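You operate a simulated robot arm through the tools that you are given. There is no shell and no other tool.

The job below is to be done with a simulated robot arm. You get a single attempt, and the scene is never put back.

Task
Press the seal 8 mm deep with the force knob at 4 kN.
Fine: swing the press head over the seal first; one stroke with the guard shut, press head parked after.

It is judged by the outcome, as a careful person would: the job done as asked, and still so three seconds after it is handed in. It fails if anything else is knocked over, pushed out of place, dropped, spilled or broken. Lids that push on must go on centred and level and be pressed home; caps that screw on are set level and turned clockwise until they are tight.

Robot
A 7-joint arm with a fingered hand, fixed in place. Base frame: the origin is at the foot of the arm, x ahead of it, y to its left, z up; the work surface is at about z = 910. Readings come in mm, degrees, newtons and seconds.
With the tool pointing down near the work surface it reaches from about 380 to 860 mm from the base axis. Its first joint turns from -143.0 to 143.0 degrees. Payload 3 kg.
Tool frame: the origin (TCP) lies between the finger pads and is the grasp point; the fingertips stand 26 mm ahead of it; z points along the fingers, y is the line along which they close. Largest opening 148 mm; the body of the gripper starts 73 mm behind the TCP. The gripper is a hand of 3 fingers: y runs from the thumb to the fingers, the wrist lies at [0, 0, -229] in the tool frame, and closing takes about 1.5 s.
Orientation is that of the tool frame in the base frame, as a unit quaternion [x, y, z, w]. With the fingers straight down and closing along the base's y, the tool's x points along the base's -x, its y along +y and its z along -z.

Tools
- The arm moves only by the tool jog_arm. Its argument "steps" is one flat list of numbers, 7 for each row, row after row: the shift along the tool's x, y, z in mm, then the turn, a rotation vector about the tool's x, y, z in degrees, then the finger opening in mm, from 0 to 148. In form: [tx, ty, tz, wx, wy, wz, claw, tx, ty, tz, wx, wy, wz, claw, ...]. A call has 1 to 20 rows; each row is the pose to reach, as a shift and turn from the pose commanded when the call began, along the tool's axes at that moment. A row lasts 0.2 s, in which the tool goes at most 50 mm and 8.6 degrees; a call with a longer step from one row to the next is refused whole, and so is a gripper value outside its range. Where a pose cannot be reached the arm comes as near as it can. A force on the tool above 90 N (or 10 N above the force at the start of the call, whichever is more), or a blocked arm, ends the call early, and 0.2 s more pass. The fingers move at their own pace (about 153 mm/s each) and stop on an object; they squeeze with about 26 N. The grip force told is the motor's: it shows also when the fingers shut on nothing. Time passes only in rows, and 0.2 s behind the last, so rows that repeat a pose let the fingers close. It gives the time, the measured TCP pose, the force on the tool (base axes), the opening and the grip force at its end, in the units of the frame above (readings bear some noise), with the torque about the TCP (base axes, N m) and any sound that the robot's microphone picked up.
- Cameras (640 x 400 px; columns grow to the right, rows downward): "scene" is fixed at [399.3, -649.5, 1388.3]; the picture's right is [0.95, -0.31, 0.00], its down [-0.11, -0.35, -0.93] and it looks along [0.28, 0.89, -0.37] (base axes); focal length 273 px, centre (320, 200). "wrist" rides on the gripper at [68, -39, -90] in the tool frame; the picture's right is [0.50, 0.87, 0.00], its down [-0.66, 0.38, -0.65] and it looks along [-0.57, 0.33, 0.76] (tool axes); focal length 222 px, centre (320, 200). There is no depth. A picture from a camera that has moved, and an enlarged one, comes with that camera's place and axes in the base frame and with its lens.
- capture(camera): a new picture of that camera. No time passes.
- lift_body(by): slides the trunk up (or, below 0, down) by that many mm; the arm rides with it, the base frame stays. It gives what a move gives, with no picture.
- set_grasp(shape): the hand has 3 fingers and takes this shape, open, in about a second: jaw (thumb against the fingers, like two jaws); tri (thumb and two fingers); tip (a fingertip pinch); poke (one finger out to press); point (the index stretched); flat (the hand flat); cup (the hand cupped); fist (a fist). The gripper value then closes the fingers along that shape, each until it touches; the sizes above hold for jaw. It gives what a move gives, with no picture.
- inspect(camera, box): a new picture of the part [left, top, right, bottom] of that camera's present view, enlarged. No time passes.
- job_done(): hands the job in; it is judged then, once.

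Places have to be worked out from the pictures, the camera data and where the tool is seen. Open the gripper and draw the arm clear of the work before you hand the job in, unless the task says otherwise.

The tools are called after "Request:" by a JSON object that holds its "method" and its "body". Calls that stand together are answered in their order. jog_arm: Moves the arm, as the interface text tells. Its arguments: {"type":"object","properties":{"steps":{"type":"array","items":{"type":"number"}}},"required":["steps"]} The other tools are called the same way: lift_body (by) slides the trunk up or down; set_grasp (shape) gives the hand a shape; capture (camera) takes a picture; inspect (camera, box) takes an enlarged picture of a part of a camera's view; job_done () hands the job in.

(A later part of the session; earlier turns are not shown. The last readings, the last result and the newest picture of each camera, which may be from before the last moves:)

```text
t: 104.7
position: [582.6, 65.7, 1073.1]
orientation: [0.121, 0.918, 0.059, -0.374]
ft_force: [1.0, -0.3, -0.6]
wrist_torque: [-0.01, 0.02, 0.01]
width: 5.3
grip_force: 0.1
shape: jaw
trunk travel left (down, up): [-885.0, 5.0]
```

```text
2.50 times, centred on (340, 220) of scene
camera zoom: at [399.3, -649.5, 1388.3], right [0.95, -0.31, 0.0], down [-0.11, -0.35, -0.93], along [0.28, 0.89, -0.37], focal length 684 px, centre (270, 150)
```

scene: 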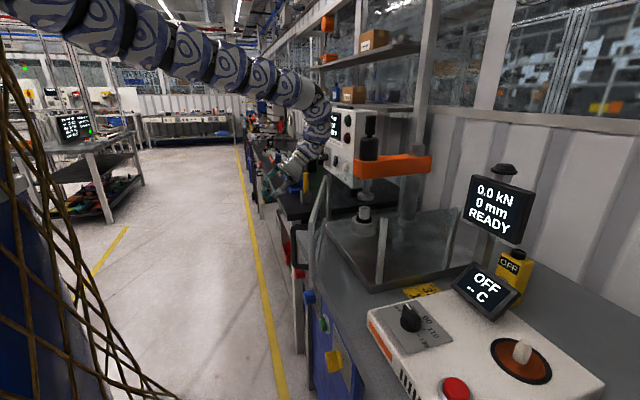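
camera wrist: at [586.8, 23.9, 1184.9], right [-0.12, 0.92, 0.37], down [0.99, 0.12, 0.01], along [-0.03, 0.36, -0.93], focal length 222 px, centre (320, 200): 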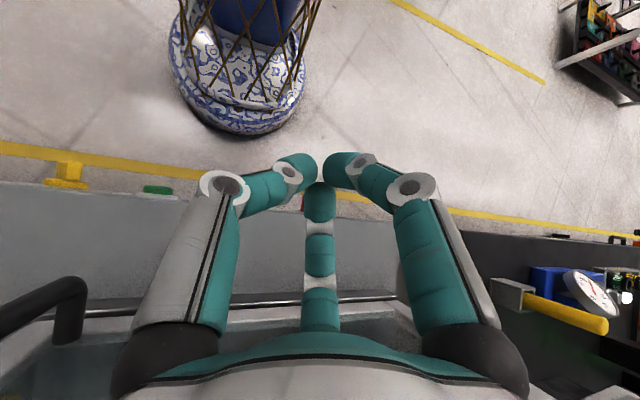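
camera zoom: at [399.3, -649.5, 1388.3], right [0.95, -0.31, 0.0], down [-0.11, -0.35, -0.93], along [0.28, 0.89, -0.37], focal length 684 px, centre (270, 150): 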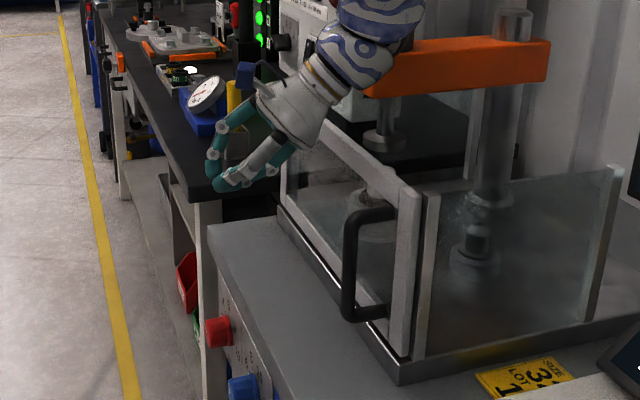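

The door has swung almost fully shut. I'll zoom in to see whether it is flush with the front post.

Request:
{"method": "inspect", "body": {"camera": "scene", "box": [320, 190, 400, 300]}}

Request:
{"method": "inspect", "body": {"camera": "scene", "box": [430, 160, 540, 310]}}

```text
3.64 times, centred on (360, 245) of scene
camera zoom: at [399.3, -649.5, 1388.3], right [0.95, -0.31, 0.0], down [-0.11, -0.35, -0.93], along [0.28, 0.89, -0.37], focal length 994 px, centre (174, 36)
```

zoom: 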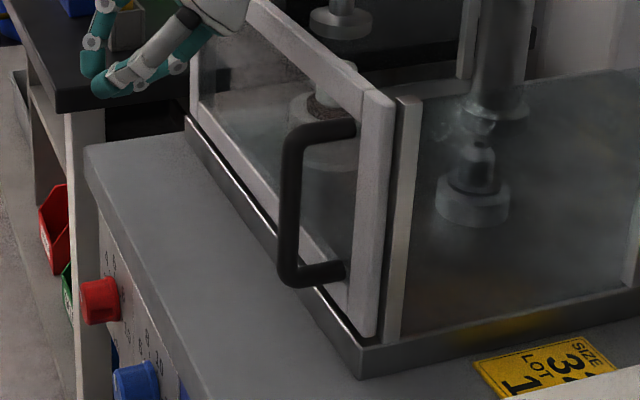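

```text
2.67 times, centred on (485, 235) of scene
camera zoom: at [399.3, -649.5, 1388.3], right [0.95, -0.31, 0.0], down [-0.11, -0.35, -0.93], along [0.28, 0.89, -0.37], focal length 729 px, centre (-120, 107)
```

zoom: 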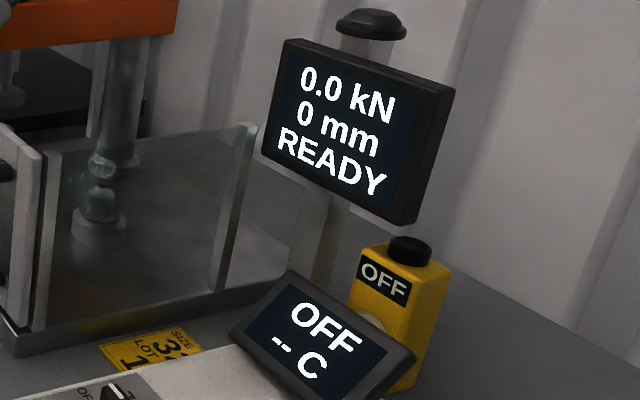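

It looks closed against the post. I'll verify with a gentle push in +x on the top rail, approaching in small steps and watching the force.

Request:
{"method": "jog_arm", "body": {"steps": [-6.8, 2.6, -6.8, 0, 0, 0, 5, -13.7, 5.2, -13.7, 0, 0, 0, 5, -20.5, 7.8, -20.5, 0, 0, 0, 5, -27.3, 10.4, -27.3, 0, 0, 0, 5]}}

Request:
{"method": "inspect", "body": {"camera": "scene", "box": [280, 140, 420, 290]}}

```text
t: 105.7
position: [623.1, 67.5, 1075.1]
orientation: [0.122, 0.917, 0.058, -0.375]
ft_force: [-0.6, -0.8, 0.0]
wrist_torque: [0.01, 0.01, -0.01]
width: 5.2
grip_force: 0.0
shape: jaw
trunk travel left (down, up): [-885.0, 5.0]
```

```text
2.67 times, centred on (350, 215) of scene
camera zoom: at [399.3, -649.5, 1388.3], right [0.95, -0.31, 0.0], down [-0.11, -0.35, -0.93], along [0.28, 0.89, -0.37], focal length 729 px, centre (240, 160)
```

zoom: 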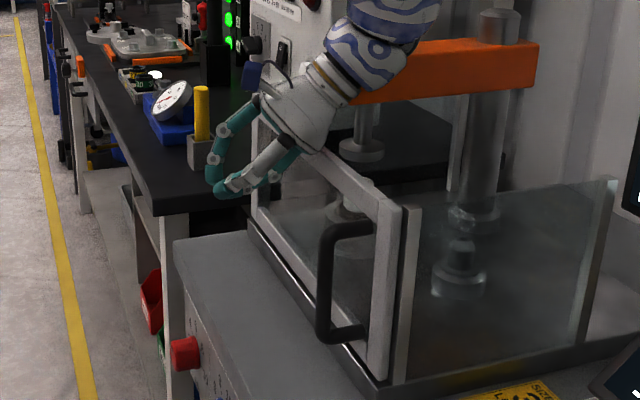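

No contact yet. I'll continue another 25 mm in small steps.

Request:
{"method": "jog_arm", "body": {"steps": [-3.4, 1.3, -3.4, 0, 0, 0, 5, -6.8, 2.6, -6.8, 0, 0, 0, 5, -10.2, 3.9, -10.2, 0, 0, 0, 5, -13.7, 5.2, -13.7, 0, 0, 0, 5, -17.1, 6.5, -17.1, 0, 0, 0, 5]}}

```text
t: 106.8
position: [629.8, 66.4, 1082.1]
orientation: [0.117, 0.917, 0.058, -0.378]
ft_force: [-62.4, -6.5, 44.7]
wrist_torque: [0.08, -5.09, -0.59]
width: 4.4
grip_force: 0.1
shape: jaw
trunk travel left (down, up): [-885.0, 5.0]
stopped in row 5: the force on the tool passed its limit at 96 N (the readings are from after the stop); the commanded pose is now the measured one
```

The door resists firmly (62 N) without moving: it is shut against its stop. I'll back away and return to the pose from which I can descend in front of the bench to the button panel.

Request:
{"method": "jog_arm", "body": {"steps": [13.7, -5.2, 13.7, 0, 0, 0, 5, 27.3, -10.4, 27.3, 0, 0, 0, 5, 14.3, -35.8, 36, 3.3, -5.3, -3.3, 5, 1.4, -61.2, 44.7, 6.6, -10.7, -6.6, 5, -11.6, -86.6, 53.4, 9.9, -16, -9.9, 5]}}

Request:
{"method": "inspect", "body": {"camera": "scene", "box": [280, 140, 420, 290]}}

```text
t: 108.1
position: [608.3, -71.5, 1017.7]
orientation: [0.015, 0.973, -0.063, -0.221]
ft_force: [3.5, 13.5, 44.6]
wrist_torque: [-1.36, -2.81, 1.01]
width: 5.0
grip_force: 0.1
shape: jaw
trunk travel left (down, up): [-885.0, 5.0]
stopped in row 5: the force on the tool passed its limit at 151 N (the readings are from after the stop); the commanded pose is now the measured one
```

```text
2.67 times, centred on (350, 215) of scene
camera zoom: at [399.3, -649.5, 1388.3], right [0.95, -0.31, 0.0], down [-0.11, -0.35, -0.93], along [0.28, 0.89, -0.37], focal length 729 px, centre (240, 160)
```

zoom: 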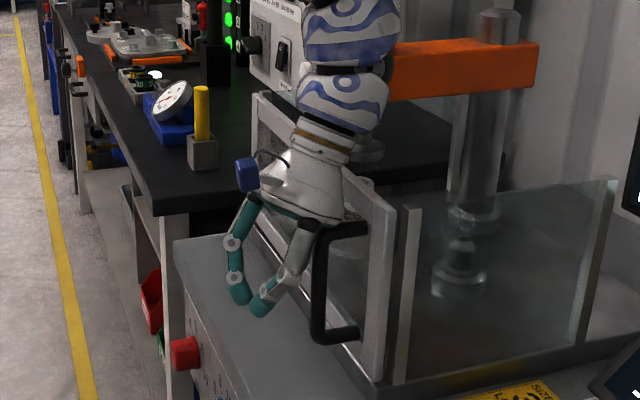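

The hand drifted to y≈-71 and bumped the door handle (now 45 N up). I'll lift and move back to +y, away from the handle.

Request:
{"method": "jog_arm", "body": {"steps": [6, 13.3, -12.5, 0, 0, 0, 5, 12.9, 32.8, -15.3, 0, 0, 0, 5, 23.3, 57.6, -13.9, 0, 0, 0, 5]}}

Request:
{"method": "inspect", "body": {"camera": "scene", "box": [280, 140, 420, 290]}}

Request:
{"method": "capture", "body": {"camera": "wrist"}}

```text
t: 108.9
position: [595.4, -13.4, 1024.4]
orientation: [0.017, 0.972, -0.065, -0.226]
ft_force: [0.1, -0.8, 0.1]
wrist_torque: [0.0, -0.01, 0.03]
width: 5.0
grip_force: 0.0
shape: jaw
out of reach, approached as far as the arm can: row 2, 3
trunk travel left (down, up): [-885.0, 5.0]
```

```text
2.67 times, centred on (350, 215) of scene
camera zoom: at [399.3, -649.5, 1388.3], right [0.95, -0.31, 0.0], down [-0.11, -0.35, -0.93], along [0.28, 0.89, -0.37], focal length 729 px, centre (240, 160)
```

zoom: 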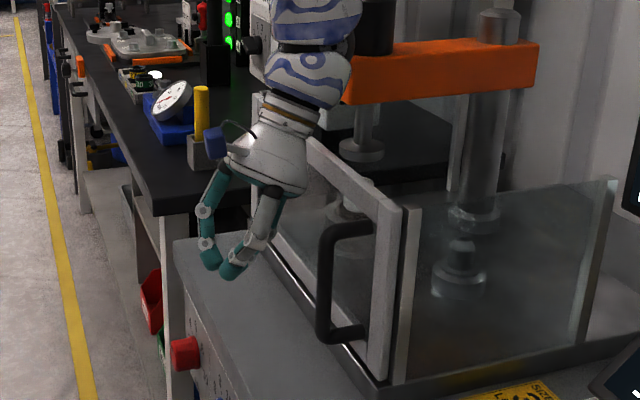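

```text
taken
camera wrist: at [574.7, -35.9, 1141.2], right [-0.44, 0.89, 0.1], down [0.88, 0.41, 0.24], along [0.18, 0.2, -0.96], focal length 222 px, centre (320, 200)
```

wrist: 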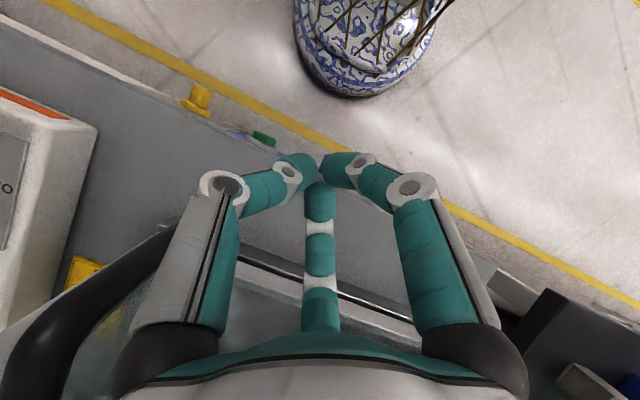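

Free again, door still shut. I'll straighten the sideways tilt before descending in front of the bench.

Request:
{"method": "jog_arm", "body": {"steps": [0, 12, -1.5, -3.5, 0, -1.7, 5, 0, 24, -3, -6.9, 0, -3.4, 5]}}

```text
t: 109.5
position: [597.8, 11.3, 1025.1]
orientation: [0.001, 0.974, 0.0, -0.225]
ft_force: [-0.3, -0.6, 0.6]
wrist_torque: [-0.01, 0.0, 0.02]
width: 4.6
grip_force: 0.1
shape: jaw
trunk travel left (down, up): [-885.0, 5.0]
```

Orientation is straight (θ≈-26°). Now I descend along the known clear path in front of the bench.

Request:
{"method": "jog_arm", "body": {"steps": [12.9, -4, 41.9, 0, 0, 0, 5, 25.9, -8, 83.8, 0, 0, 0, 5, 38.8, -12, 125.7, 0, 0, 0, 5, 51.7, -16, 167.7, 0, 0, 0, 5, 66.9, -20, 205.1, 0, 0, 0, 5, 82.9, -24, 240.7, 0, 0, 0, 5, 99.8, -28, 274.5, 0, 0, 0, 5, 117.1, -32, 307.4, 0, 0, 0, 5]}}

```text
t: 111.3
position: [357.8, -18.2, 800.2]
orientation: [0.002, 0.975, 0.001, -0.224]
ft_force: [1.1, 1.0, 0.3]
wrist_torque: [-0.07, 0.03, -0.01]
width: 5.0
grip_force: 0.1
shape: jaw
trunk travel left (down, up): [-885.0, 5.0]
```

Now I rotate the hand forward toward the panel, drifting toward the green button (y≈-82).

Request:
{"method": "jog_arm", "body": {"steps": [-24.7, -4, 24.7, 0, -8, 0, 5, -48.5, -8, 43.9, 0, -16, 0, 5, -71.2, -12, 58.8, 0, -24, 0, 5, -89.7, -16, 65.2, 0, -32, 0, 5, -106, -20, 67.8, 0, -40, 0, 5, -117.2, -24, 62.4, 0, -48, 0, 5, -124.2, -28, 52.3, 0, -56, 0, 5, -128, -32, 38.5, 0, -64, 0, 5, -128.7, -36, 19.9, 0, -72, 0, 5, -127.8, -40, -1.4, 0, -80, 0, 5, -122.1, -44, -24.3, 0, -88, 0, 5, -113.3, -48, -49.2, 0, -96, 0, 5, -103.7, -52, -75.3, 0, -104, 0, 5, -93.8, -56, -105.6, 0, -112, 0, 5, -87.3, -60, -120.3, 0, -116, 0, 5]}}

Request:
{"method": "capture", "body": {"camera": "wrist"}}

Request:
{"method": "capture", "body": {"camera": "scene"}}

```text
t: 114.7
position: [477.2, -41.7, 870.1]
orientation: [-0.034, 0.706, 0.035, 0.707]
ft_force: [-0.1, 0.6, 0.2]
wrist_torque: [-0.03, -0.01, 0.01]
width: 5.0
grip_force: 0.0
shape: jaw
trunk travel left (down, up): [-885.0, 5.0]
stopped in row 15: the arm was blocked; the commanded pose is now the measured one
```

```text
taken
camera wrist: at [391.0, -89.2, 802.7], right [-0.08, 0.86, -0.5], down [-0.69, 0.31, 0.66], along [0.72, 0.4, 0.57], focal length 222 px, centre (320, 200)
```

wrist: 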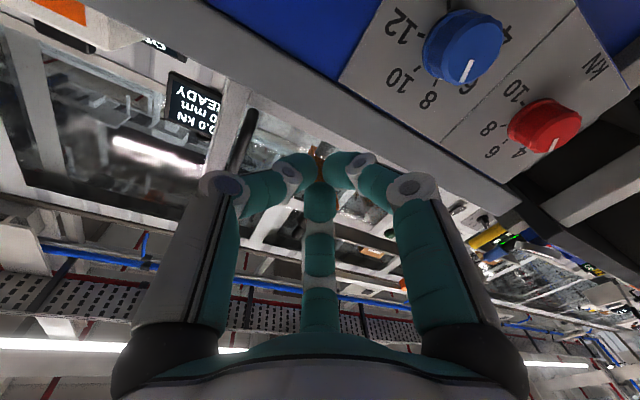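

```text
taken
```

scene: 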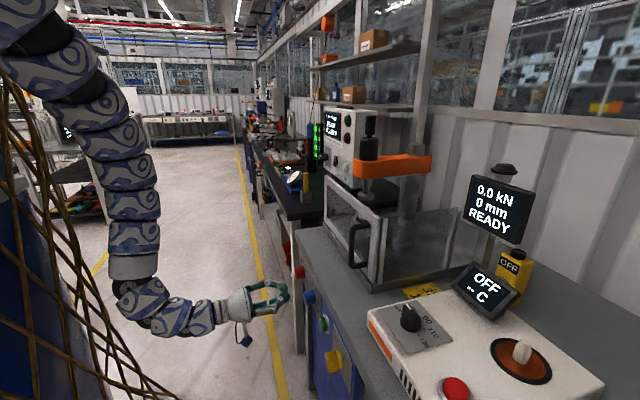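

The door shows shut, the dials read 8 mm and 4 kN. I'll take the poke shape to press the green (stroke) button and look at how the finger extends.

Request:
{"method": "set_grasp", "body": {"shape": "poke"}}

Request:
{"method": "capture", "body": {"camera": "wrist"}}

Request:
{"method": "inspect", "body": {"camera": "scene", "box": [200, 240, 360, 390]}}

```text
t: 115.6
position: [476.6, -42.2, 870.7]
orientation: [-0.033, 0.705, 0.035, 0.707]
ft_force: [0.2, -0.1, -0.3]
wrist_torque: [0.0, 0.0, 0.02]
width: 0.0
grip_force: 0.1
shape: poke
trunk travel left (down, up): [-885.0, 5.0]
```

```text
taken
camera wrist: at [390.8, -89.7, 802.8], right [-0.08, 0.86, -0.5], down [-0.69, 0.31, 0.65], along [0.72, 0.4, 0.57], focal length 222 px, centre (320, 200)
```

wrist: 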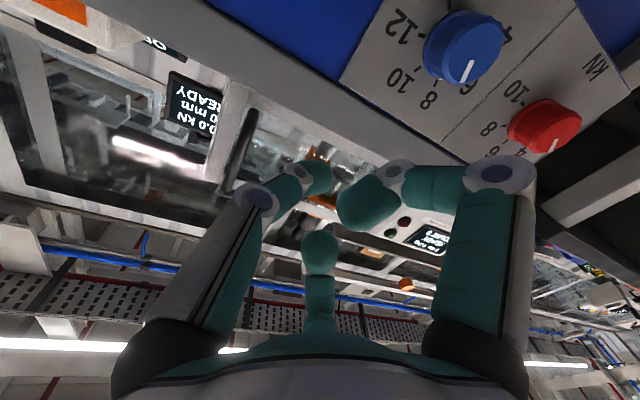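

```text
2.67 times, centred on (280, 315) of scene
camera zoom: at [399.3, -649.5, 1388.3], right [0.95, -0.31, 0.0], down [-0.11, -0.35, -0.93], along [0.28, 0.89, -0.37], focal length 729 px, centre (427, -107)
```

zoom: 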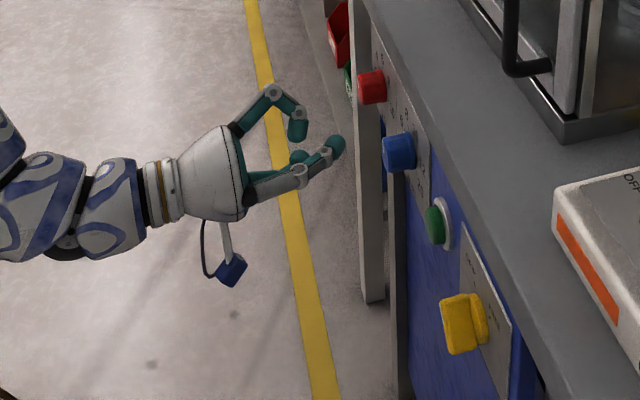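

The poke fingertip sits about 16 mm ahead of the TCP on the tool axis. The green button's centre is at about y=-83.5, z=770. I'll lower the trunk 100 mm and line up with it.

Request:
{"method": "lift_body", "body": {"by": -100}}

Request:
{"method": "jog_arm", "body": {"steps": [0, -15, 10, 1.8, 0, 0, 0, 0, -30, 20, 3.6, 0, 0, 0, 0, -46, 35, 5.5, 0, 0, 0, 0, -46, 50, 5.5, 0, 0, 0]}}

Request:
{"method": "capture", "body": {"camera": "wrist"}}

Request:
{"method": "inspect", "body": {"camera": "scene", "box": [240, 260, 360, 380]}}

```text
t: 116.9
position: [477.5, -41.9, 770.7]
orientation: [-0.033, 0.705, 0.035, 0.707]
ft_force: [-0.1, -0.3, -0.6]
wrist_torque: [0.02, 0.01, -0.02]
width: 0.0
grip_force: 0.0
shape: poke
trunk travel left (down, up): [-785.0, 105.0]
```

```text
t: 117.9
position: [532.3, -84.6, 769.6]
orientation: [0.001, 0.706, 0.0, 0.708]
ft_force: [-0.1, 0.8, -0.3]
wrist_torque: [-0.01, 0.02, 0.02]
width: 0.1
grip_force: 25.3
shape: jaw
trunk travel left (down, up): [-785.0, 105.0]
```

```text
taken
camera wrist: at [441.2, -122.7, 703.0], right [0.0, 0.87, -0.5], down [-0.66, 0.38, 0.65], along [0.75, 0.33, 0.57], focal length 222 px, centre (320, 200)
```

wrist: 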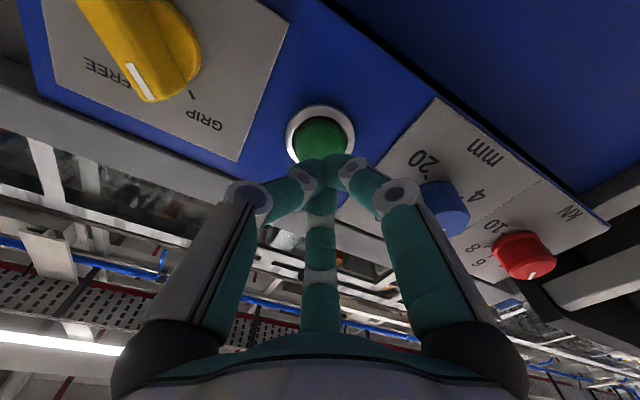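

```text
3.33 times, centred on (300, 320) of scene
camera zoom: at [399.3, -649.5, 1388.3], right [0.95, -0.31, 0.0], down [-0.11, -0.35, -0.93], along [0.28, 0.89, -0.37], focal length 911 px, centre (387, -200)
```

zoom: 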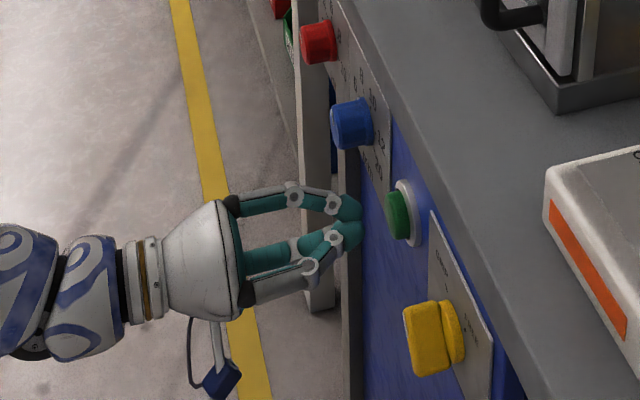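

Commanding 0 closed the hand back into a jaw. I'll back off, take the poke shape again, and this time keep the value open (148) so the shape is held.

Request:
{"method": "jog_arm", "body": {"steps": [0, 0, -20, 0, 0, 0, 0, 0, 0, -40, 0, 0, 0, 0]}}

Request:
{"method": "set_grasp", "body": {"shape": "poke"}}

Request:
{"method": "jog_arm", "body": {"steps": [0, 0, 5, 0, 0, 0, 148, 0, 0, 10, 0, 0, 0, 148]}}

Request:
{"method": "capture", "body": {"camera": "wrist"}}

Request:
{"method": "inspect", "body": {"camera": "scene", "box": [240, 260, 360, 380]}}

```text
t: 118.5
position: [491.9, -83.3, 768.7]
orientation: [0.001, 0.706, 0.003, 0.709]
ft_force: [0.5, -0.3, -0.7]
wrist_torque: [-0.02, -0.02, 0.01]
width: 0.0
grip_force: 26.0
shape: jaw
trunk travel left (down, up): [-785.0, 105.0]
```

```text
t: 119.4
position: [491.8, -83.2, 769.6]
orientation: [-0.001, 0.706, 0.002, 0.708]
ft_force: [-0.6, 0.0, -0.9]
wrist_torque: [-0.01, -0.02, -0.03]
width: 0.2
grip_force: 0.0
shape: poke
trunk travel left (down, up): [-785.0, 105.0]
```

```text
t: 120.0
position: [501.2, -84.7, 769.5]
orientation: [0.001, 0.706, 0.001, 0.708]
ft_force: [0.0, -0.4, 0.4]
wrist_torque: [0.04, 0.02, -0.02]
width: 0.1
grip_force: 0.1
shape: poke
trunk travel left (down, up): [-785.0, 105.0]
```

```text
taken
camera wrist: at [410.8, -122.1, 702.8], right [0.0, 0.87, -0.5], down [-0.66, 0.38, 0.65], along [0.75, 0.33, 0.57], focal length 222 px, centre (320, 200)
```

wrist: 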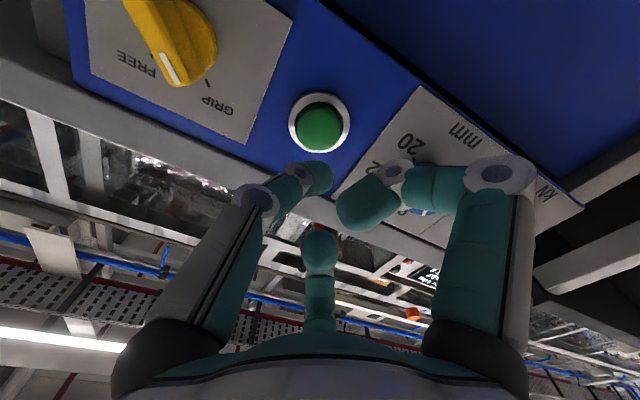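

```text
3.33 times, centred on (300, 320) of scene
camera zoom: at [399.3, -649.5, 1388.3], right [0.95, -0.31, 0.0], down [-0.11, -0.35, -0.93], along [0.28, 0.89, -0.37], focal length 911 px, centre (387, -200)
```

zoom: 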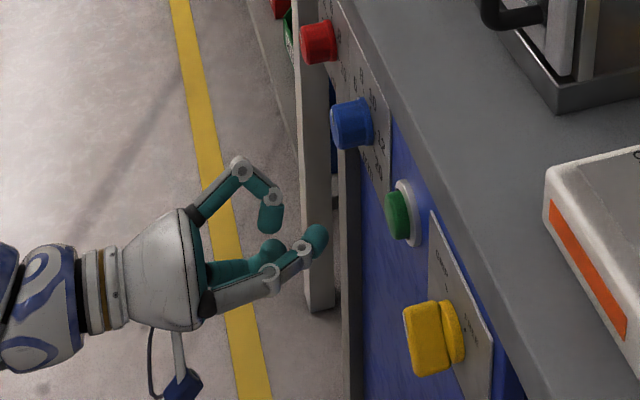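

Poke shape is held now. I'll zoom to line up the fingertip with the button (and double-check the yellow selector is untouched).

Request:
{"method": "inspect", "body": {"camera": "wrist", "box": [80, 0, 380, 220]}}

```text
1.82 times, centred on (230, 110) of wrist
camera zoom: at [410.8, -122.1, 702.8], right [0.0, 0.87, -0.5], down [-0.66, 0.38, 0.65], along [0.75, 0.33, 0.57], focal length 404 px, centre (484, 364)
```

zoom: 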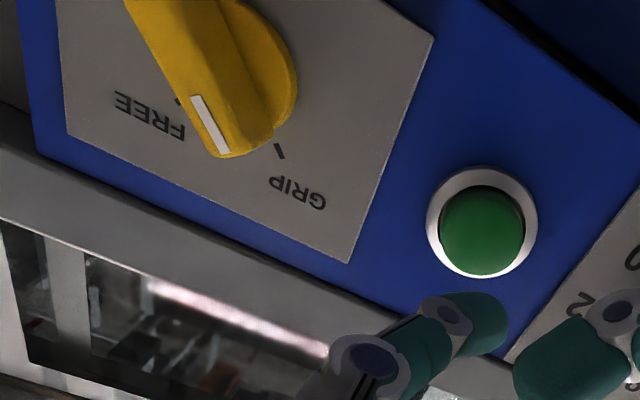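

The selector is at GRIP (pointer ≈-38° vs tick -45°), and the fingertip is aligned with the green button (axis y≈-85, z≈768.5, face x≈586). I'll approach to just short of the button.

Request:
{"method": "jog_arm", "body": {"steps": [1, -0.5, 20, 0, 0, 0, 148, 1, -0.5, 40, 0, 0, 0, 148, 1, -0.5, 55, 0, 0, 0, 148, 1, -0.5, 62, 0, 0, 0, 148]}}

Request:
{"method": "capture", "body": {"camera": "wrist"}}

Request:
{"method": "inspect", "body": {"camera": "scene", "box": [270, 270, 350, 360]}}

```text
t: 121.0
position: [561.5, -84.7, 767.0]
orientation: [0.0, 0.707, 0.001, 0.707]
ft_force: [-8.2, -0.5, -2.5]
wrist_torque: [0.0, 0.07, 0.01]
width: 0.1
grip_force: 0.2
shape: poke
trunk travel left (down, up): [-785.0, 105.0]
heard: click
```

```text
taken
camera wrist: at [471.1, -123.5, 700.7], right [0.0, 0.87, -0.5], down [-0.65, 0.38, 0.66], along [0.76, 0.33, 0.57], focal length 222 px, centre (320, 200)
```

wrist: 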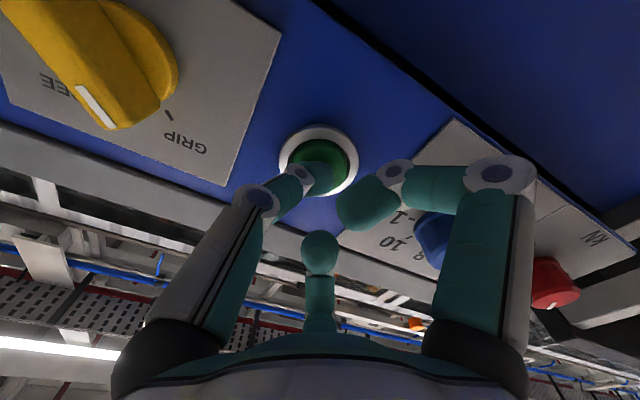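

```text
4.44 times, centred on (310, 315) of scene
camera zoom: at [399.3, -649.5, 1388.3], right [0.95, -0.31, 0.0], down [-0.11, -0.35, -0.93], along [0.28, 0.89, -0.37], focal length 1215 px, centre (364, -311)
```

zoom: 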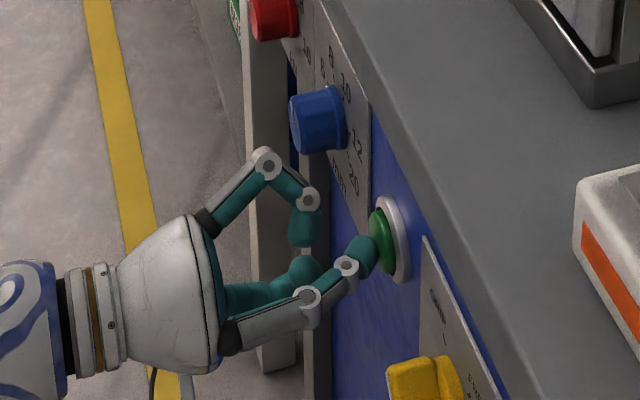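

Contact and a click were already heard. I'll read the press display right away.

Request:
{"method": "inspect", "body": {"camera": "scene", "box": [460, 165, 540, 245]}}

Request:
{"method": "inspect", "body": {"camera": "scene", "box": [320, 120, 460, 280]}}

```text
5.00 times, centred on (500, 205) of scene
camera zoom: at [399.3, -649.5, 1388.3], right [0.95, -0.31, 0.0], down [-0.11, -0.35, -0.93], along [0.28, 0.89, -0.37], focal length 1367 px, centre (-580, 175)
```

zoom: 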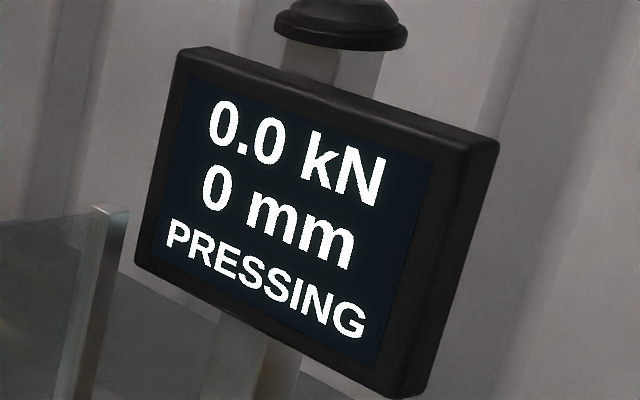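

```text
2.50 times, centred on (390, 200) of scene
camera zoom: at [399.3, -649.5, 1388.3], right [0.95, -0.31, 0.0], down [-0.11, -0.35, -0.93], along [0.28, 0.89, -0.37], focal length 684 px, centre (145, 200)
```

zoom: 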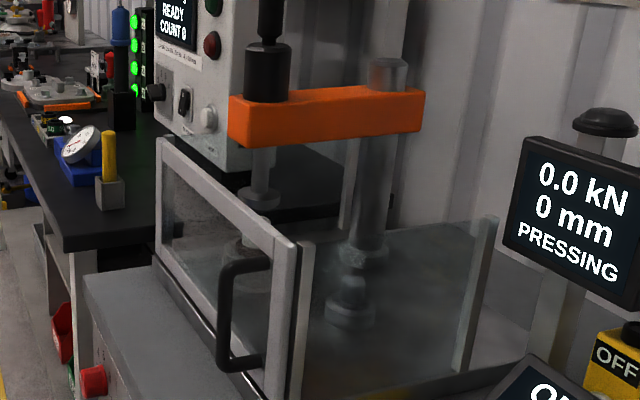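

The display says PRESSING. I'll hold still and let time pass, watching the stroke.

Request:
{"method": "jog_arm", "body": {"steps": [0, 0, 0, 0, 0, 0, 148, 0, 0, 0, 0, 0, 0, 148, 0, 0, 0, 0, 0, 0, 148]}}

Request:
{"method": "inspect", "body": {"camera": "scene", "box": [320, 120, 560, 280]}}

```text
t: 121.8
position: [561.2, -84.6, 769.2]
orientation: [0.001, 0.706, 0.001, 0.708]
ft_force: [-12.0, -1.5, -4.3]
wrist_torque: [-0.01, 0.11, 0.02]
width: 0.0
grip_force: 0.1
shape: poke
trunk travel left (down, up): [-785.0, 105.0]
```

```text
2.50 times, centred on (440, 200) of scene
camera zoom: at [399.3, -649.5, 1388.3], right [0.95, -0.31, 0.0], down [-0.11, -0.35, -0.93], along [0.28, 0.89, -0.37], focal length 684 px, centre (20, 200)
```

zoom: 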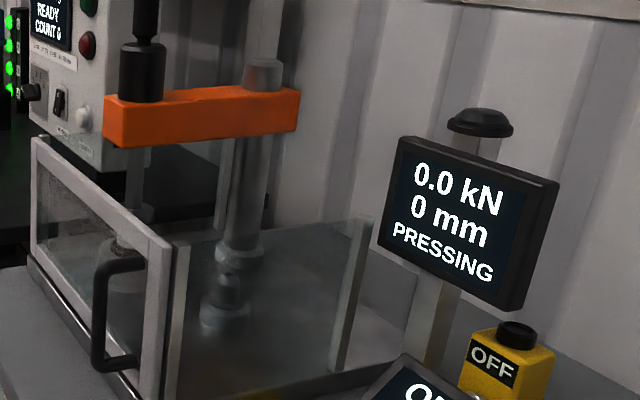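

The ram is coming down. I keep holding still and check again.

Request:
{"method": "jog_arm", "body": {"steps": [0, 0, 0, 0, 0, 0, 148, 0, 0, 0, 0, 0, 0, 148, 0, 0, 0, 0, 0, 0, 148, 0, 0, 0, 0, 0, 0, 148]}}

Request:
{"method": "inspect", "body": {"camera": "scene", "box": [320, 120, 560, 280]}}

```text
t: 122.8
position: [562.4, -83.4, 768.3]
orientation: [0.0, 0.706, 0.002, 0.708]
ft_force: [-15.3, -1.1, -4.0]
wrist_torque: [-0.01, 0.08, -0.01]
width: 0.0
grip_force: 0.0
shape: poke
trunk travel left (down, up): [-785.0, 105.0]
```

```text
2.50 times, centred on (440, 200) of scene
camera zoom: at [399.3, -649.5, 1388.3], right [0.95, -0.31, 0.0], down [-0.11, -0.35, -0.93], along [0.28, 0.89, -0.37], focal length 684 px, centre (20, 200)
```

zoom: 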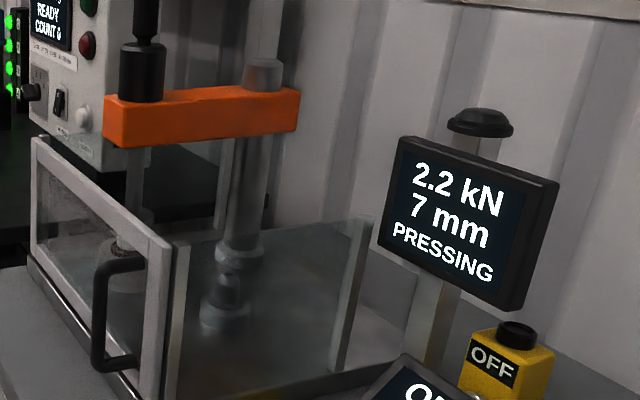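

2.2 kN at 7 mm and still pressing; I keep holding for the set depth of 8 mm.

Request:
{"method": "jog_arm", "body": {"steps": [0, 0, 0, 0, 0, 0, 148]}}

Request:
{"method": "inspect", "body": {"camera": "scene", "box": [320, 120, 560, 280]}}

```text
t: 123.2
position: [561.5, -85.0, 769.2]
orientation: [0.001, 0.706, 0.001, 0.708]
ft_force: [-13.6, -0.9, -4.0]
wrist_torque: [-0.04, 0.1, -0.03]
width: 0.0
grip_force: 0.1
shape: poke
trunk travel left (down, up): [-785.0, 105.0]
```

```text
2.50 times, centred on (440, 200) of scene
camera zoom: at [399.3, -649.5, 1388.3], right [0.95, -0.31, 0.0], down [-0.11, -0.35, -0.93], along [0.28, 0.89, -0.37], focal length 684 px, centre (20, 200)
```

zoom: 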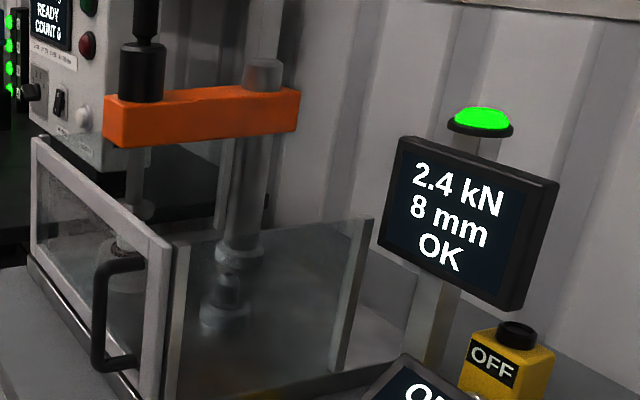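

OK: 8 mm, 2.4 kN, green lamp – the stroke is complete at the set depth and the ram is back up. I'll withdraw the finger straight back and return to the jaw shape.

Request:
{"method": "jog_arm", "body": {"steps": [0, 0, -20, 0, 0, 0, 148, 0, 0, -40, 0, 0, 0, 148, 0, 0, -60, 0, 0, 0, 148, 0, 0, -73, 0, 0, 0, 148]}}

Request:
{"method": "set_grasp", "body": {"shape": "jaw"}}

Request:
{"method": "lift_body", "body": {"by": 100}}

Request:
{"method": "inspect", "body": {"camera": "scene", "box": [320, 120, 560, 280]}}

```text
t: 124.2
position: [490.6, -83.0, 769.8]
orientation: [0.001, 0.706, 0.002, 0.708]
ft_force: [0.6, 0.9, -0.6]
wrist_torque: [0.0, -0.01, 0.01]
width: 0.2
grip_force: 0.2
shape: poke
trunk travel left (down, up): [-785.0, 105.0]
```

```text
t: 125.1
position: [489.1, -84.1, 769.5]
orientation: [0.001, 0.706, 0.001, 0.708]
ft_force: [0.1, 0.6, -0.5]
wrist_torque: [-0.01, 0.02, 0.01]
width: 147.8
grip_force: 0.0
shape: jaw
trunk travel left (down, up): [-785.0, 105.0]
```

```text
t: 126.5
position: [489.3, -84.4, 867.8]
orientation: [0.001, 0.706, 0.001, 0.708]
ft_force: [-0.1, -0.5, -0.3]
wrist_torque: [0.02, 0.01, 0.03]
width: 147.8
grip_force: 0.0
shape: jaw
trunk travel left (down, up): [-885.0, 5.0]
```

```text
2.50 times, centred on (440, 200) of scene
camera zoom: at [399.3, -649.5, 1388.3], right [0.95, -0.31, 0.0], down [-0.11, -0.35, -0.93], along [0.28, 0.89, -0.37], focal length 684 px, centre (20, 200)
```

zoom: 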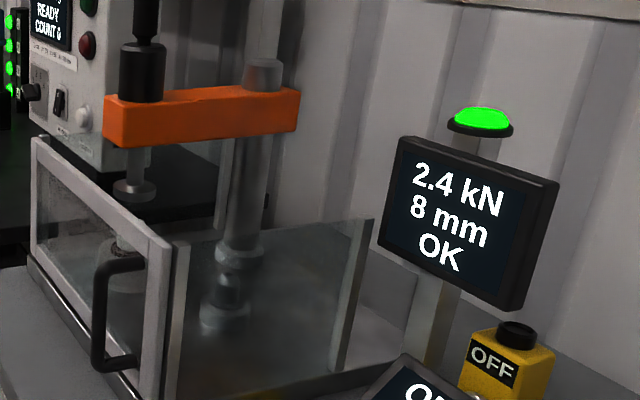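

The ram is raised and the display shows OK. Now I reverse the path: rotate the hand down and back in front of the bench.

Request:
{"method": "jog_arm", "body": {"steps": [14, 4.4, -0.9, 0, 4, 0, 100, 45.6, 8.8, -5.3, 0, 12, 0, 60, 73.3, 13.2, -8.1, 0, 20, 0, 60, 99.5, 17.6, -11.1, 0, 28, 0, 60, 122.6, 22, -16, 0, 36, 0, 60, 142.1, 26.4, -24.6, 0, 44, 0, 60, 158.5, 30.8, -33.3, 0, 52, 0, 60, 169.3, 35.2, -42.8, 0, 60, 0, 60, 175.3, 39.6, -53.5, 0, 68, 0, 60, 175.2, 44, -65.9, 0, 76, 0, 60, 165.7, 48.4, -79.4, 0, 84, 0, 60, 151.9, 52.8, -93.3, 0, 92, 0, 60, 128.5, 57.2, -107.1, 0, 100, 0, 60, 100.8, 61.6, -120.1, 0, 108, 0, 60, 67.8, 66, -131.5, 0, 116, 0, 60]}}

```text
t: 129.7
position: [362.0, -19.1, 800.6]
orientation: [0.0, 0.975, 0.0, -0.224]
ft_force: [-0.2, -1.1, -0.3]
wrist_torque: [0.0, -0.01, 0.0]
width: 60.1
grip_force: 0.0
shape: jaw
trunk travel left (down, up): [-885.0, 5.0]
```

Back in front of the bench at (362,-19,801). Now I climb over the bench edge, keeping to y≈+25 to stay clear of the shut door's handle.

Request:
{"method": "jog_arm", "body": {"steps": [-17.3, 6, -32.9, 0, 0, 0, 60, -34.2, 12, -66.8, 0, 0, 0, 60, -50.2, 18, -102.4, 0, 0, 0, 60, -65.3, 24, -139.8, 0, 0, 0, 60, -78.3, 30, -181.7, 0, 0, 0, 60, -91.2, 36, -223.6, 0, 0, 0, 60, -104.1, 42, -265.5, 0, 0, 0, 60, -117.1, 48, -307.4, 0, 0, 0, 60]}}

Request:
{"method": "capture", "body": {"camera": "wrist"}}

```text
t: 131.5
position: [597.2, 29.4, 1027.0]
orientation: [-0.001, 0.975, 0.001, -0.224]
ft_force: [0.9, -0.5, 0.2]
wrist_torque: [0.0, 0.03, -0.01]
width: 59.7
grip_force: 0.1
shape: jaw
trunk travel left (down, up): [-885.0, 5.0]
```

```text
taken
camera wrist: at [576.6, -9.0, 1138.4], right [-0.45, 0.87, 0.22], down [0.87, 0.38, 0.3], along [0.18, 0.33, -0.93], focal length 222 px, centre (320, 200)
```

wrist: 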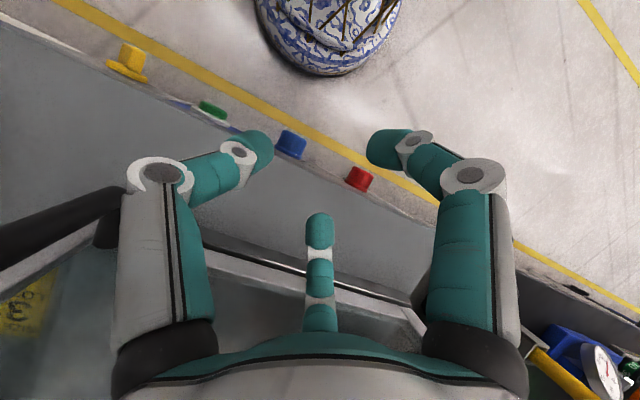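

Clear so far. Now I tilt further back and rise so the hand passes well above the shut door (top z≈1099) before swinging forward.

Request:
{"method": "jog_arm", "body": {"steps": [25.5, 0, -22.3, 0, 8, 0, 60, 45.8, 0, -50.2, 0, 15, 0, 60, 52.5, 0, -86.7, 0, 19, 0, 60, 48.2, 0, -116.7, 0, 19, 0, 60, 46.6, 0, -147.5, 0, 19, 0, 60, 45.4, 0, -179.3, 0, 19, 0, 60, 45, 0, -212.8, 0, 19, 0, 60, 34.9, 0, -240, 0, 16, 0, 60, 15, 0, -263, 0, 10, 0, 60]}}

Request:
{"method": "capture", "body": {"camera": "scene"}}

```text
t: 133.7
position: [609.1, 174.9, 1220.4]
orientation: [-0.045, 0.929, 0.022, -0.368]
ft_force: [-0.9, 0.4, 0.8]
wrist_torque: [0.03, -0.01, 0.01]
width: 59.9
grip_force: 0.0
shape: jaw
out of reach, approached as far as the arm can: row 3, 4, 5, 6, 7
trunk travel left (down, up): [-885.0, 5.0]
stopped in row 9: the arm was blocked; the commanded pose is now the measured one
```

```text
taken
```

scene: 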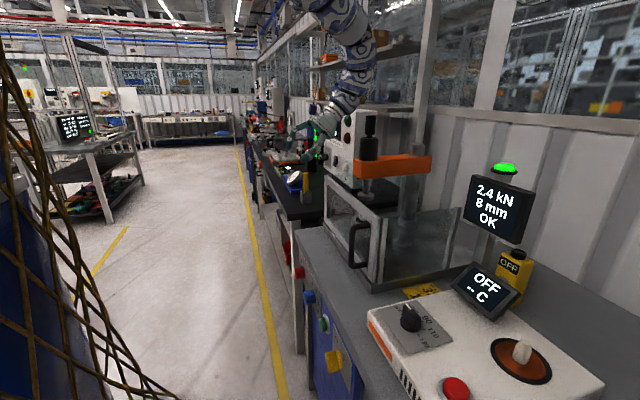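

The arm drifted left to y≈175 near the reach limit and stopped. I'll check that nothing was touched (head and door).

Request:
{"method": "inspect", "body": {"camera": "scene", "box": [270, 60, 470, 280]}}

Request:
{"method": "capture", "body": {"camera": "wrist"}}

```text
1.82 times, centred on (370, 170) of scene
camera zoom: at [399.3, -649.5, 1388.3], right [0.95, -0.31, 0.0], down [-0.11, -0.35, -0.93], along [0.28, 0.89, -0.37], focal length 497 px, centre (229, 254)
```

zoom: 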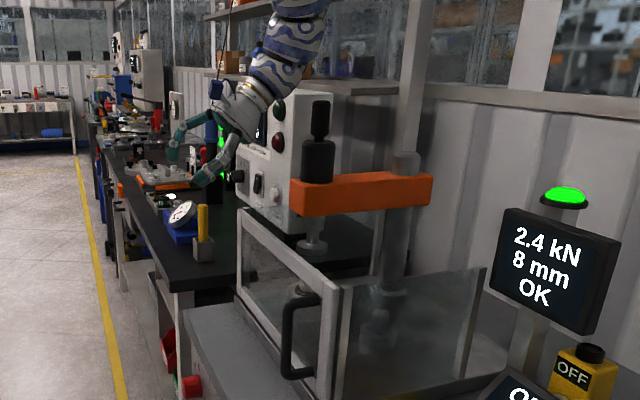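

```text
taken
camera wrist: at [624.1, 128.0, 1330.4], right [-0.42, 0.81, 0.4], down [0.9, 0.44, 0.06], along [-0.13, 0.39, -0.91], focal length 222 px, centre (320, 200)
```

wrist: 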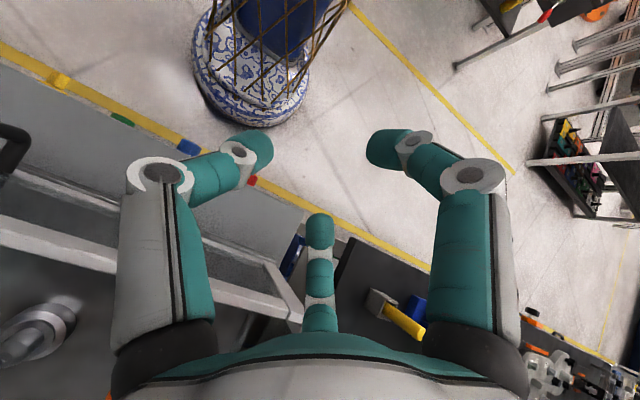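

Nothing was touched; head and door are in place. I'll swing the hand back right and forward above everything, ending pointing down at about (832,20,1251).

Request:
{"method": "jog_arm", "body": {"steps": [-18.5, -36.8, -15.8, 0, -3.2, 0, 60, -39.8, -74, -30.7, 0, -9.2, 0, 60, -62.6, -111.2, -52.8, 0, -16.2, 0, 60, -82.3, -143.1, -81, 0, -23.2, 0, 60, -99.9, -159.7, -111.6, 0, -30.2, 0, 60, -114.6, -165.9, -144.4, 0, -37.2, 0, 60, -125.7, -166.8, -176.5, 0, -43.2, 0, 60]}}

Request:
{"method": "capture", "body": {"camera": "wrist"}}

Request:
{"method": "inspect", "body": {"camera": "scene", "box": [270, 30, 470, 280]}}

```text
t: 135.3
position: [833.3, 22.0, 1251.9]
orientation: [-0.035, 0.999, 0.035, 0.001]
ft_force: [0.5, 0.0, 0.0]
wrist_torque: [-0.05, 0.01, 0.01]
width: 60.0
grip_force: 0.2
shape: jaw
trunk travel left (down, up): [-885.0, 5.0]
```

```text
taken
camera wrist: at [768.4, -26.6, 1339.3], right [-0.56, 0.83, 0.06], down [0.63, 0.37, 0.68], along [0.54, 0.42, -0.73], focal length 222 px, centre (320, 200)
```

wrist: 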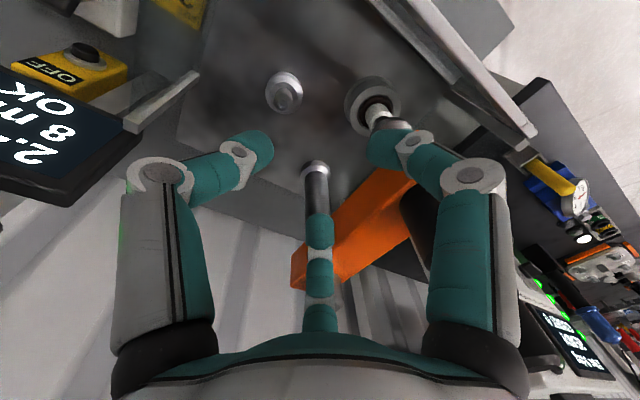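

```text
1.60 times, centred on (370, 155) of scene
camera zoom: at [399.3, -649.5, 1388.3], right [0.95, -0.31, 0.0], down [-0.11, -0.35, -0.93], along [0.28, 0.89, -0.37], focal length 437 px, centre (240, 272)
```

zoom: 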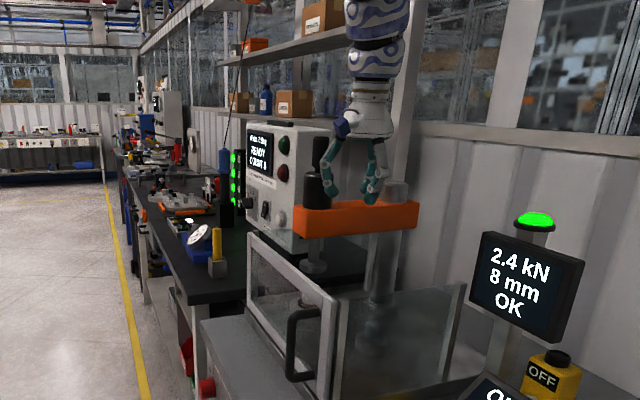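

The hand is at (833,22,1252), pointing almost straight down. I'll remove the 4° tilt and yaw to ψ=90° (fingers' plane toward the head), opening the hand.

Request:
{"method": "jog_arm", "body": {"steps": [0, 0, 0, 2, 0.1, 0, 80, 0, 0, 0, 4, 0.3, 0, 110]}}

Request:
{"method": "jog_arm", "body": {"steps": [0, 0, 0, 0, 0, -8, 115, 0, 0, 0, 0, 0, -16, 115, 0, 0, 0, 0, 0, -24, 115, 0, 0, 0, 0, 0, -32, 115, 0, 0, 0, 0, 0, -40, 115, 0, 0, 0, 0, 0, -48, 115, 0, 0, 0, 0, 0, -56, 115, 0, 0, 0, 0, 0, -64, 115, 0, 0, 0, 0, 0, -72, 115, 0, 0, 0, 0, 0, -80, 115, 0, 0, 0, 0, 0, -86, 115]}}

Request:
{"method": "capture", "body": {"camera": "wrist"}}

```text
t: 135.9
position: [831.9, 20.0, 1251.2]
orientation: [-0.035, 0.999, 0.001, -0.003]
ft_force: [0.5, 0.1, 0.5]
wrist_torque: [0.0, -0.01, 0.03]
width: 109.5
grip_force: 0.0
shape: jaw
trunk travel left (down, up): [-885.0, 5.0]
```

```text
t: 138.3
position: [832.6, 21.9, 1252.6]
orientation: [0.707, -0.707, -0.003, 0.001]
ft_force: [-0.1, 0.0, 0.3]
wrist_torque: [0.02, 0.05, 0.04]
width: 114.8
grip_force: 0.1
shape: jaw
trunk travel left (down, up): [-885.0, 5.0]
```

```text
taken
camera wrist: at [871.6, -45.5, 1342.7], right [-0.86, -0.5, 0.0], down [-0.38, 0.65, 0.66], along [-0.33, 0.57, -0.75], focal length 222 px, centre (320, 200)
```

wrist: 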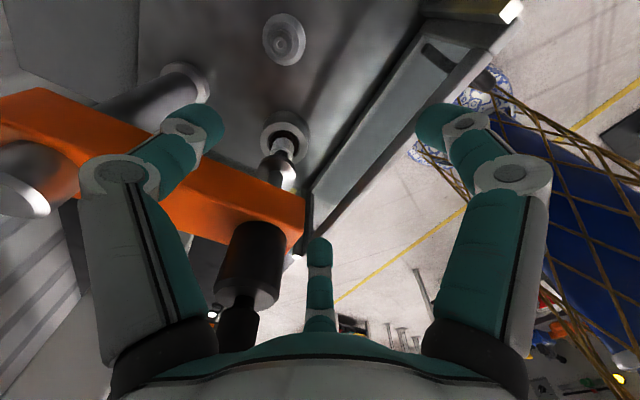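

Now pitch the hand up to horizontal, pointing at the head's handle, stopping about 110 mm short.

Request:
{"method": "jog_arm", "body": {"steps": [-3, 0, -4.4, 0, -8.2, 0, 115, -6, 0, -8.8, 0, -16.4, 0, 115, -9, 0, -13.2, 0, -24.6, 0, 115, -12, 0, -17.6, 0, -32.8, 0, 115, -15, 0, -22, 0, -41, 0, 115, -18, 0, -26.4, 0, -49.2, 0, 115, -21, 0, -30.8, 0, -57.4, 0, 115, -24, 0, -35.2, 0, -65.6, 0, 115, -27, 0, -39.6, 0, -73.8, 0, 115, -30, 0, -44, 0, -82, 0, 115, -33, 0, -48, 0, -90, 0, 115]}}

Request:
{"method": "capture", "body": {"camera": "wrist"}}

```text
t: 140.7
position: [834.0, 53.7, 1299.6]
orientation: [-0.497, 0.501, 0.502, 0.5]
ft_force: [0.3, 0.0, 0.0]
wrist_torque: [0.0, 0.02, -0.03]
width: 115.0
grip_force: 0.0
shape: jaw
trunk travel left (down, up): [-885.0, 5.0]
```

```text
taken
camera wrist: at [871.3, -36.5, 1231.4], right [-0.87, 0.0, -0.5], down [-0.38, -0.66, 0.66], along [-0.32, 0.76, 0.57], focal length 222 px, centre (320, 200)
```

wrist: 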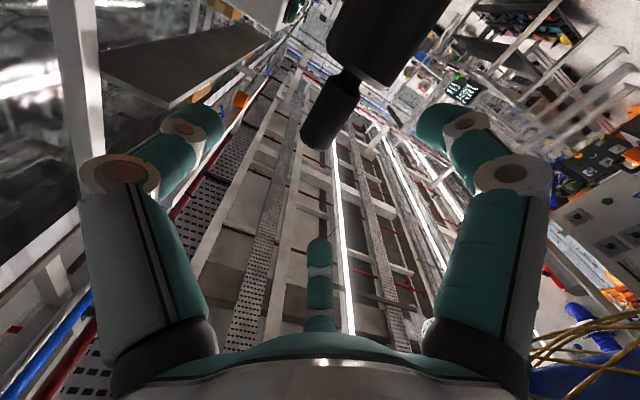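

The handle is straight ahead at about (830,162). I'll advance and grip it.

Request:
{"method": "jog_arm", "body": {"steps": [1, 0.5, 26, 0, 0, 0, 115, 1, 1, 52, 0, 0, 0, 115, 2, 2, 78, 0, 0, 0, 115, 2, 3, 104, 0, 0, 0, 115, 2, 3, 104, 0, 0, 0, 80, 2, 3, 104, 0, 0, 0, 50, 2, 3, 104, 0, 0, 0, 22, 2, 3, 104, 0, 0, 0, 22, 2, 3, 104, 0, 0, 0, 22]}}

Request:
{"method": "capture", "body": {"camera": "wrist"}}

```text
t: 142.7
position: [829.2, 157.0, 1299.5]
orientation: [-0.498, 0.501, 0.502, 0.499]
ft_force: [-4.4, 1.8, 1.5]
wrist_torque: [0.01, 0.05, -0.06]
width: 20.9
grip_force: 25.8
shape: jaw
trunk travel left (down, up): [-885.0, 5.0]
```

```text
taken
camera wrist: at [866.9, 67.5, 1231.8], right [-0.87, 0.0, -0.5], down [-0.38, -0.65, 0.66], along [-0.32, 0.76, 0.57], focal length 222 px, centre (320, 200)
```

wrist: 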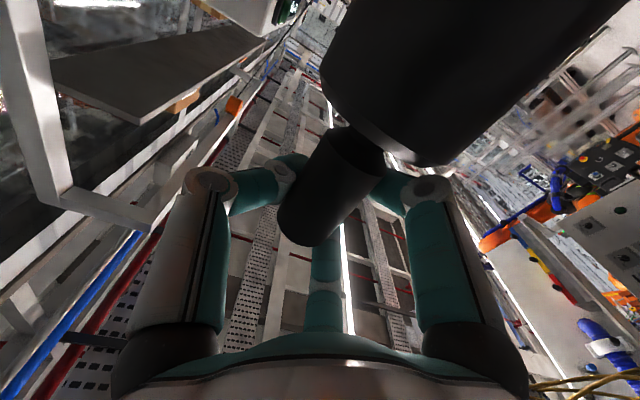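

The handle is gripped (21 mm). I'll loosen slightly to a cage and swing the head back along the same arc, pulling toward -y first with the hand yawing right.

Request:
{"method": "jog_arm", "body": {"steps": [0, 1.4, -12, 1, 0, 0, 24, 0, -0.7, -27, 3, 0, 0, 24, 0, -4.6, -42, 6, 0, 0, 24, 0, -10, -57, 10, 0, 0, 24, 0, -16.7, -71, 14, 0, 0, 24]}}

Request:
{"method": "inspect", "body": {"camera": "scene", "box": [320, 60, 520, 280]}}

Request:
{"method": "capture", "body": {"camera": "wrist"}}

```text
t: 143.9
position: [846.1, 84.8, 1297.9]
orientation: [-0.432, 0.559, 0.436, 0.557]
ft_force: [-3.4, -3.1, 2.8]
wrist_torque: [-0.13, 0.17, 0.05]
width: 23.9
grip_force: 0.0
shape: jaw
trunk travel left (down, up): [-885.0, 5.0]
```

```text
1.82 times, centred on (420, 170) of scene
camera zoom: at [399.3, -649.5, 1388.3], right [0.95, -0.31, 0.0], down [-0.11, -0.35, -0.93], along [0.28, 0.89, -0.37], focal length 497 px, centre (138, 254)
```

zoom: 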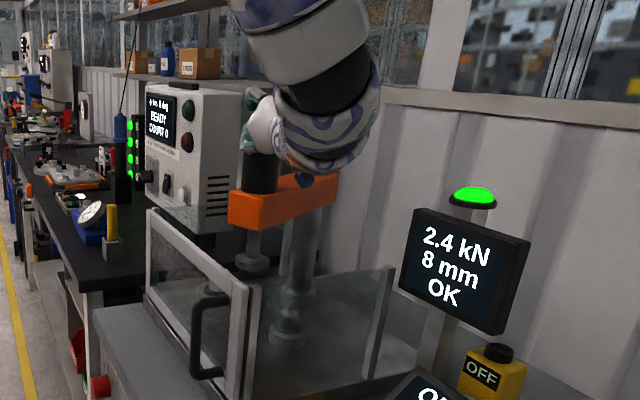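

```text
taken
camera wrist: at [861.3, -11.4, 1230.5], right [-0.84, 0.21, -0.49], down [-0.52, -0.54, 0.66], along [-0.13, 0.81, 0.57], focal length 222 px, centre (320, 200)
```

wrist: 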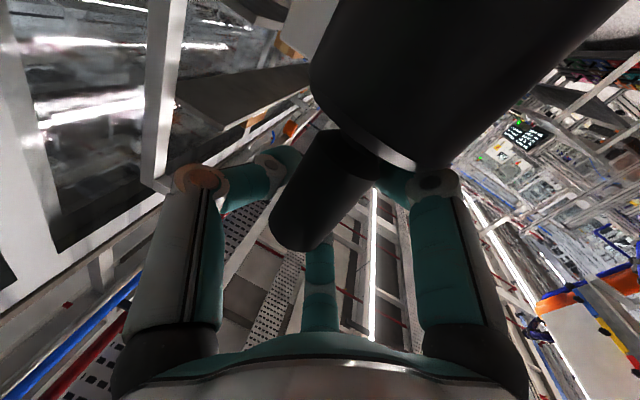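

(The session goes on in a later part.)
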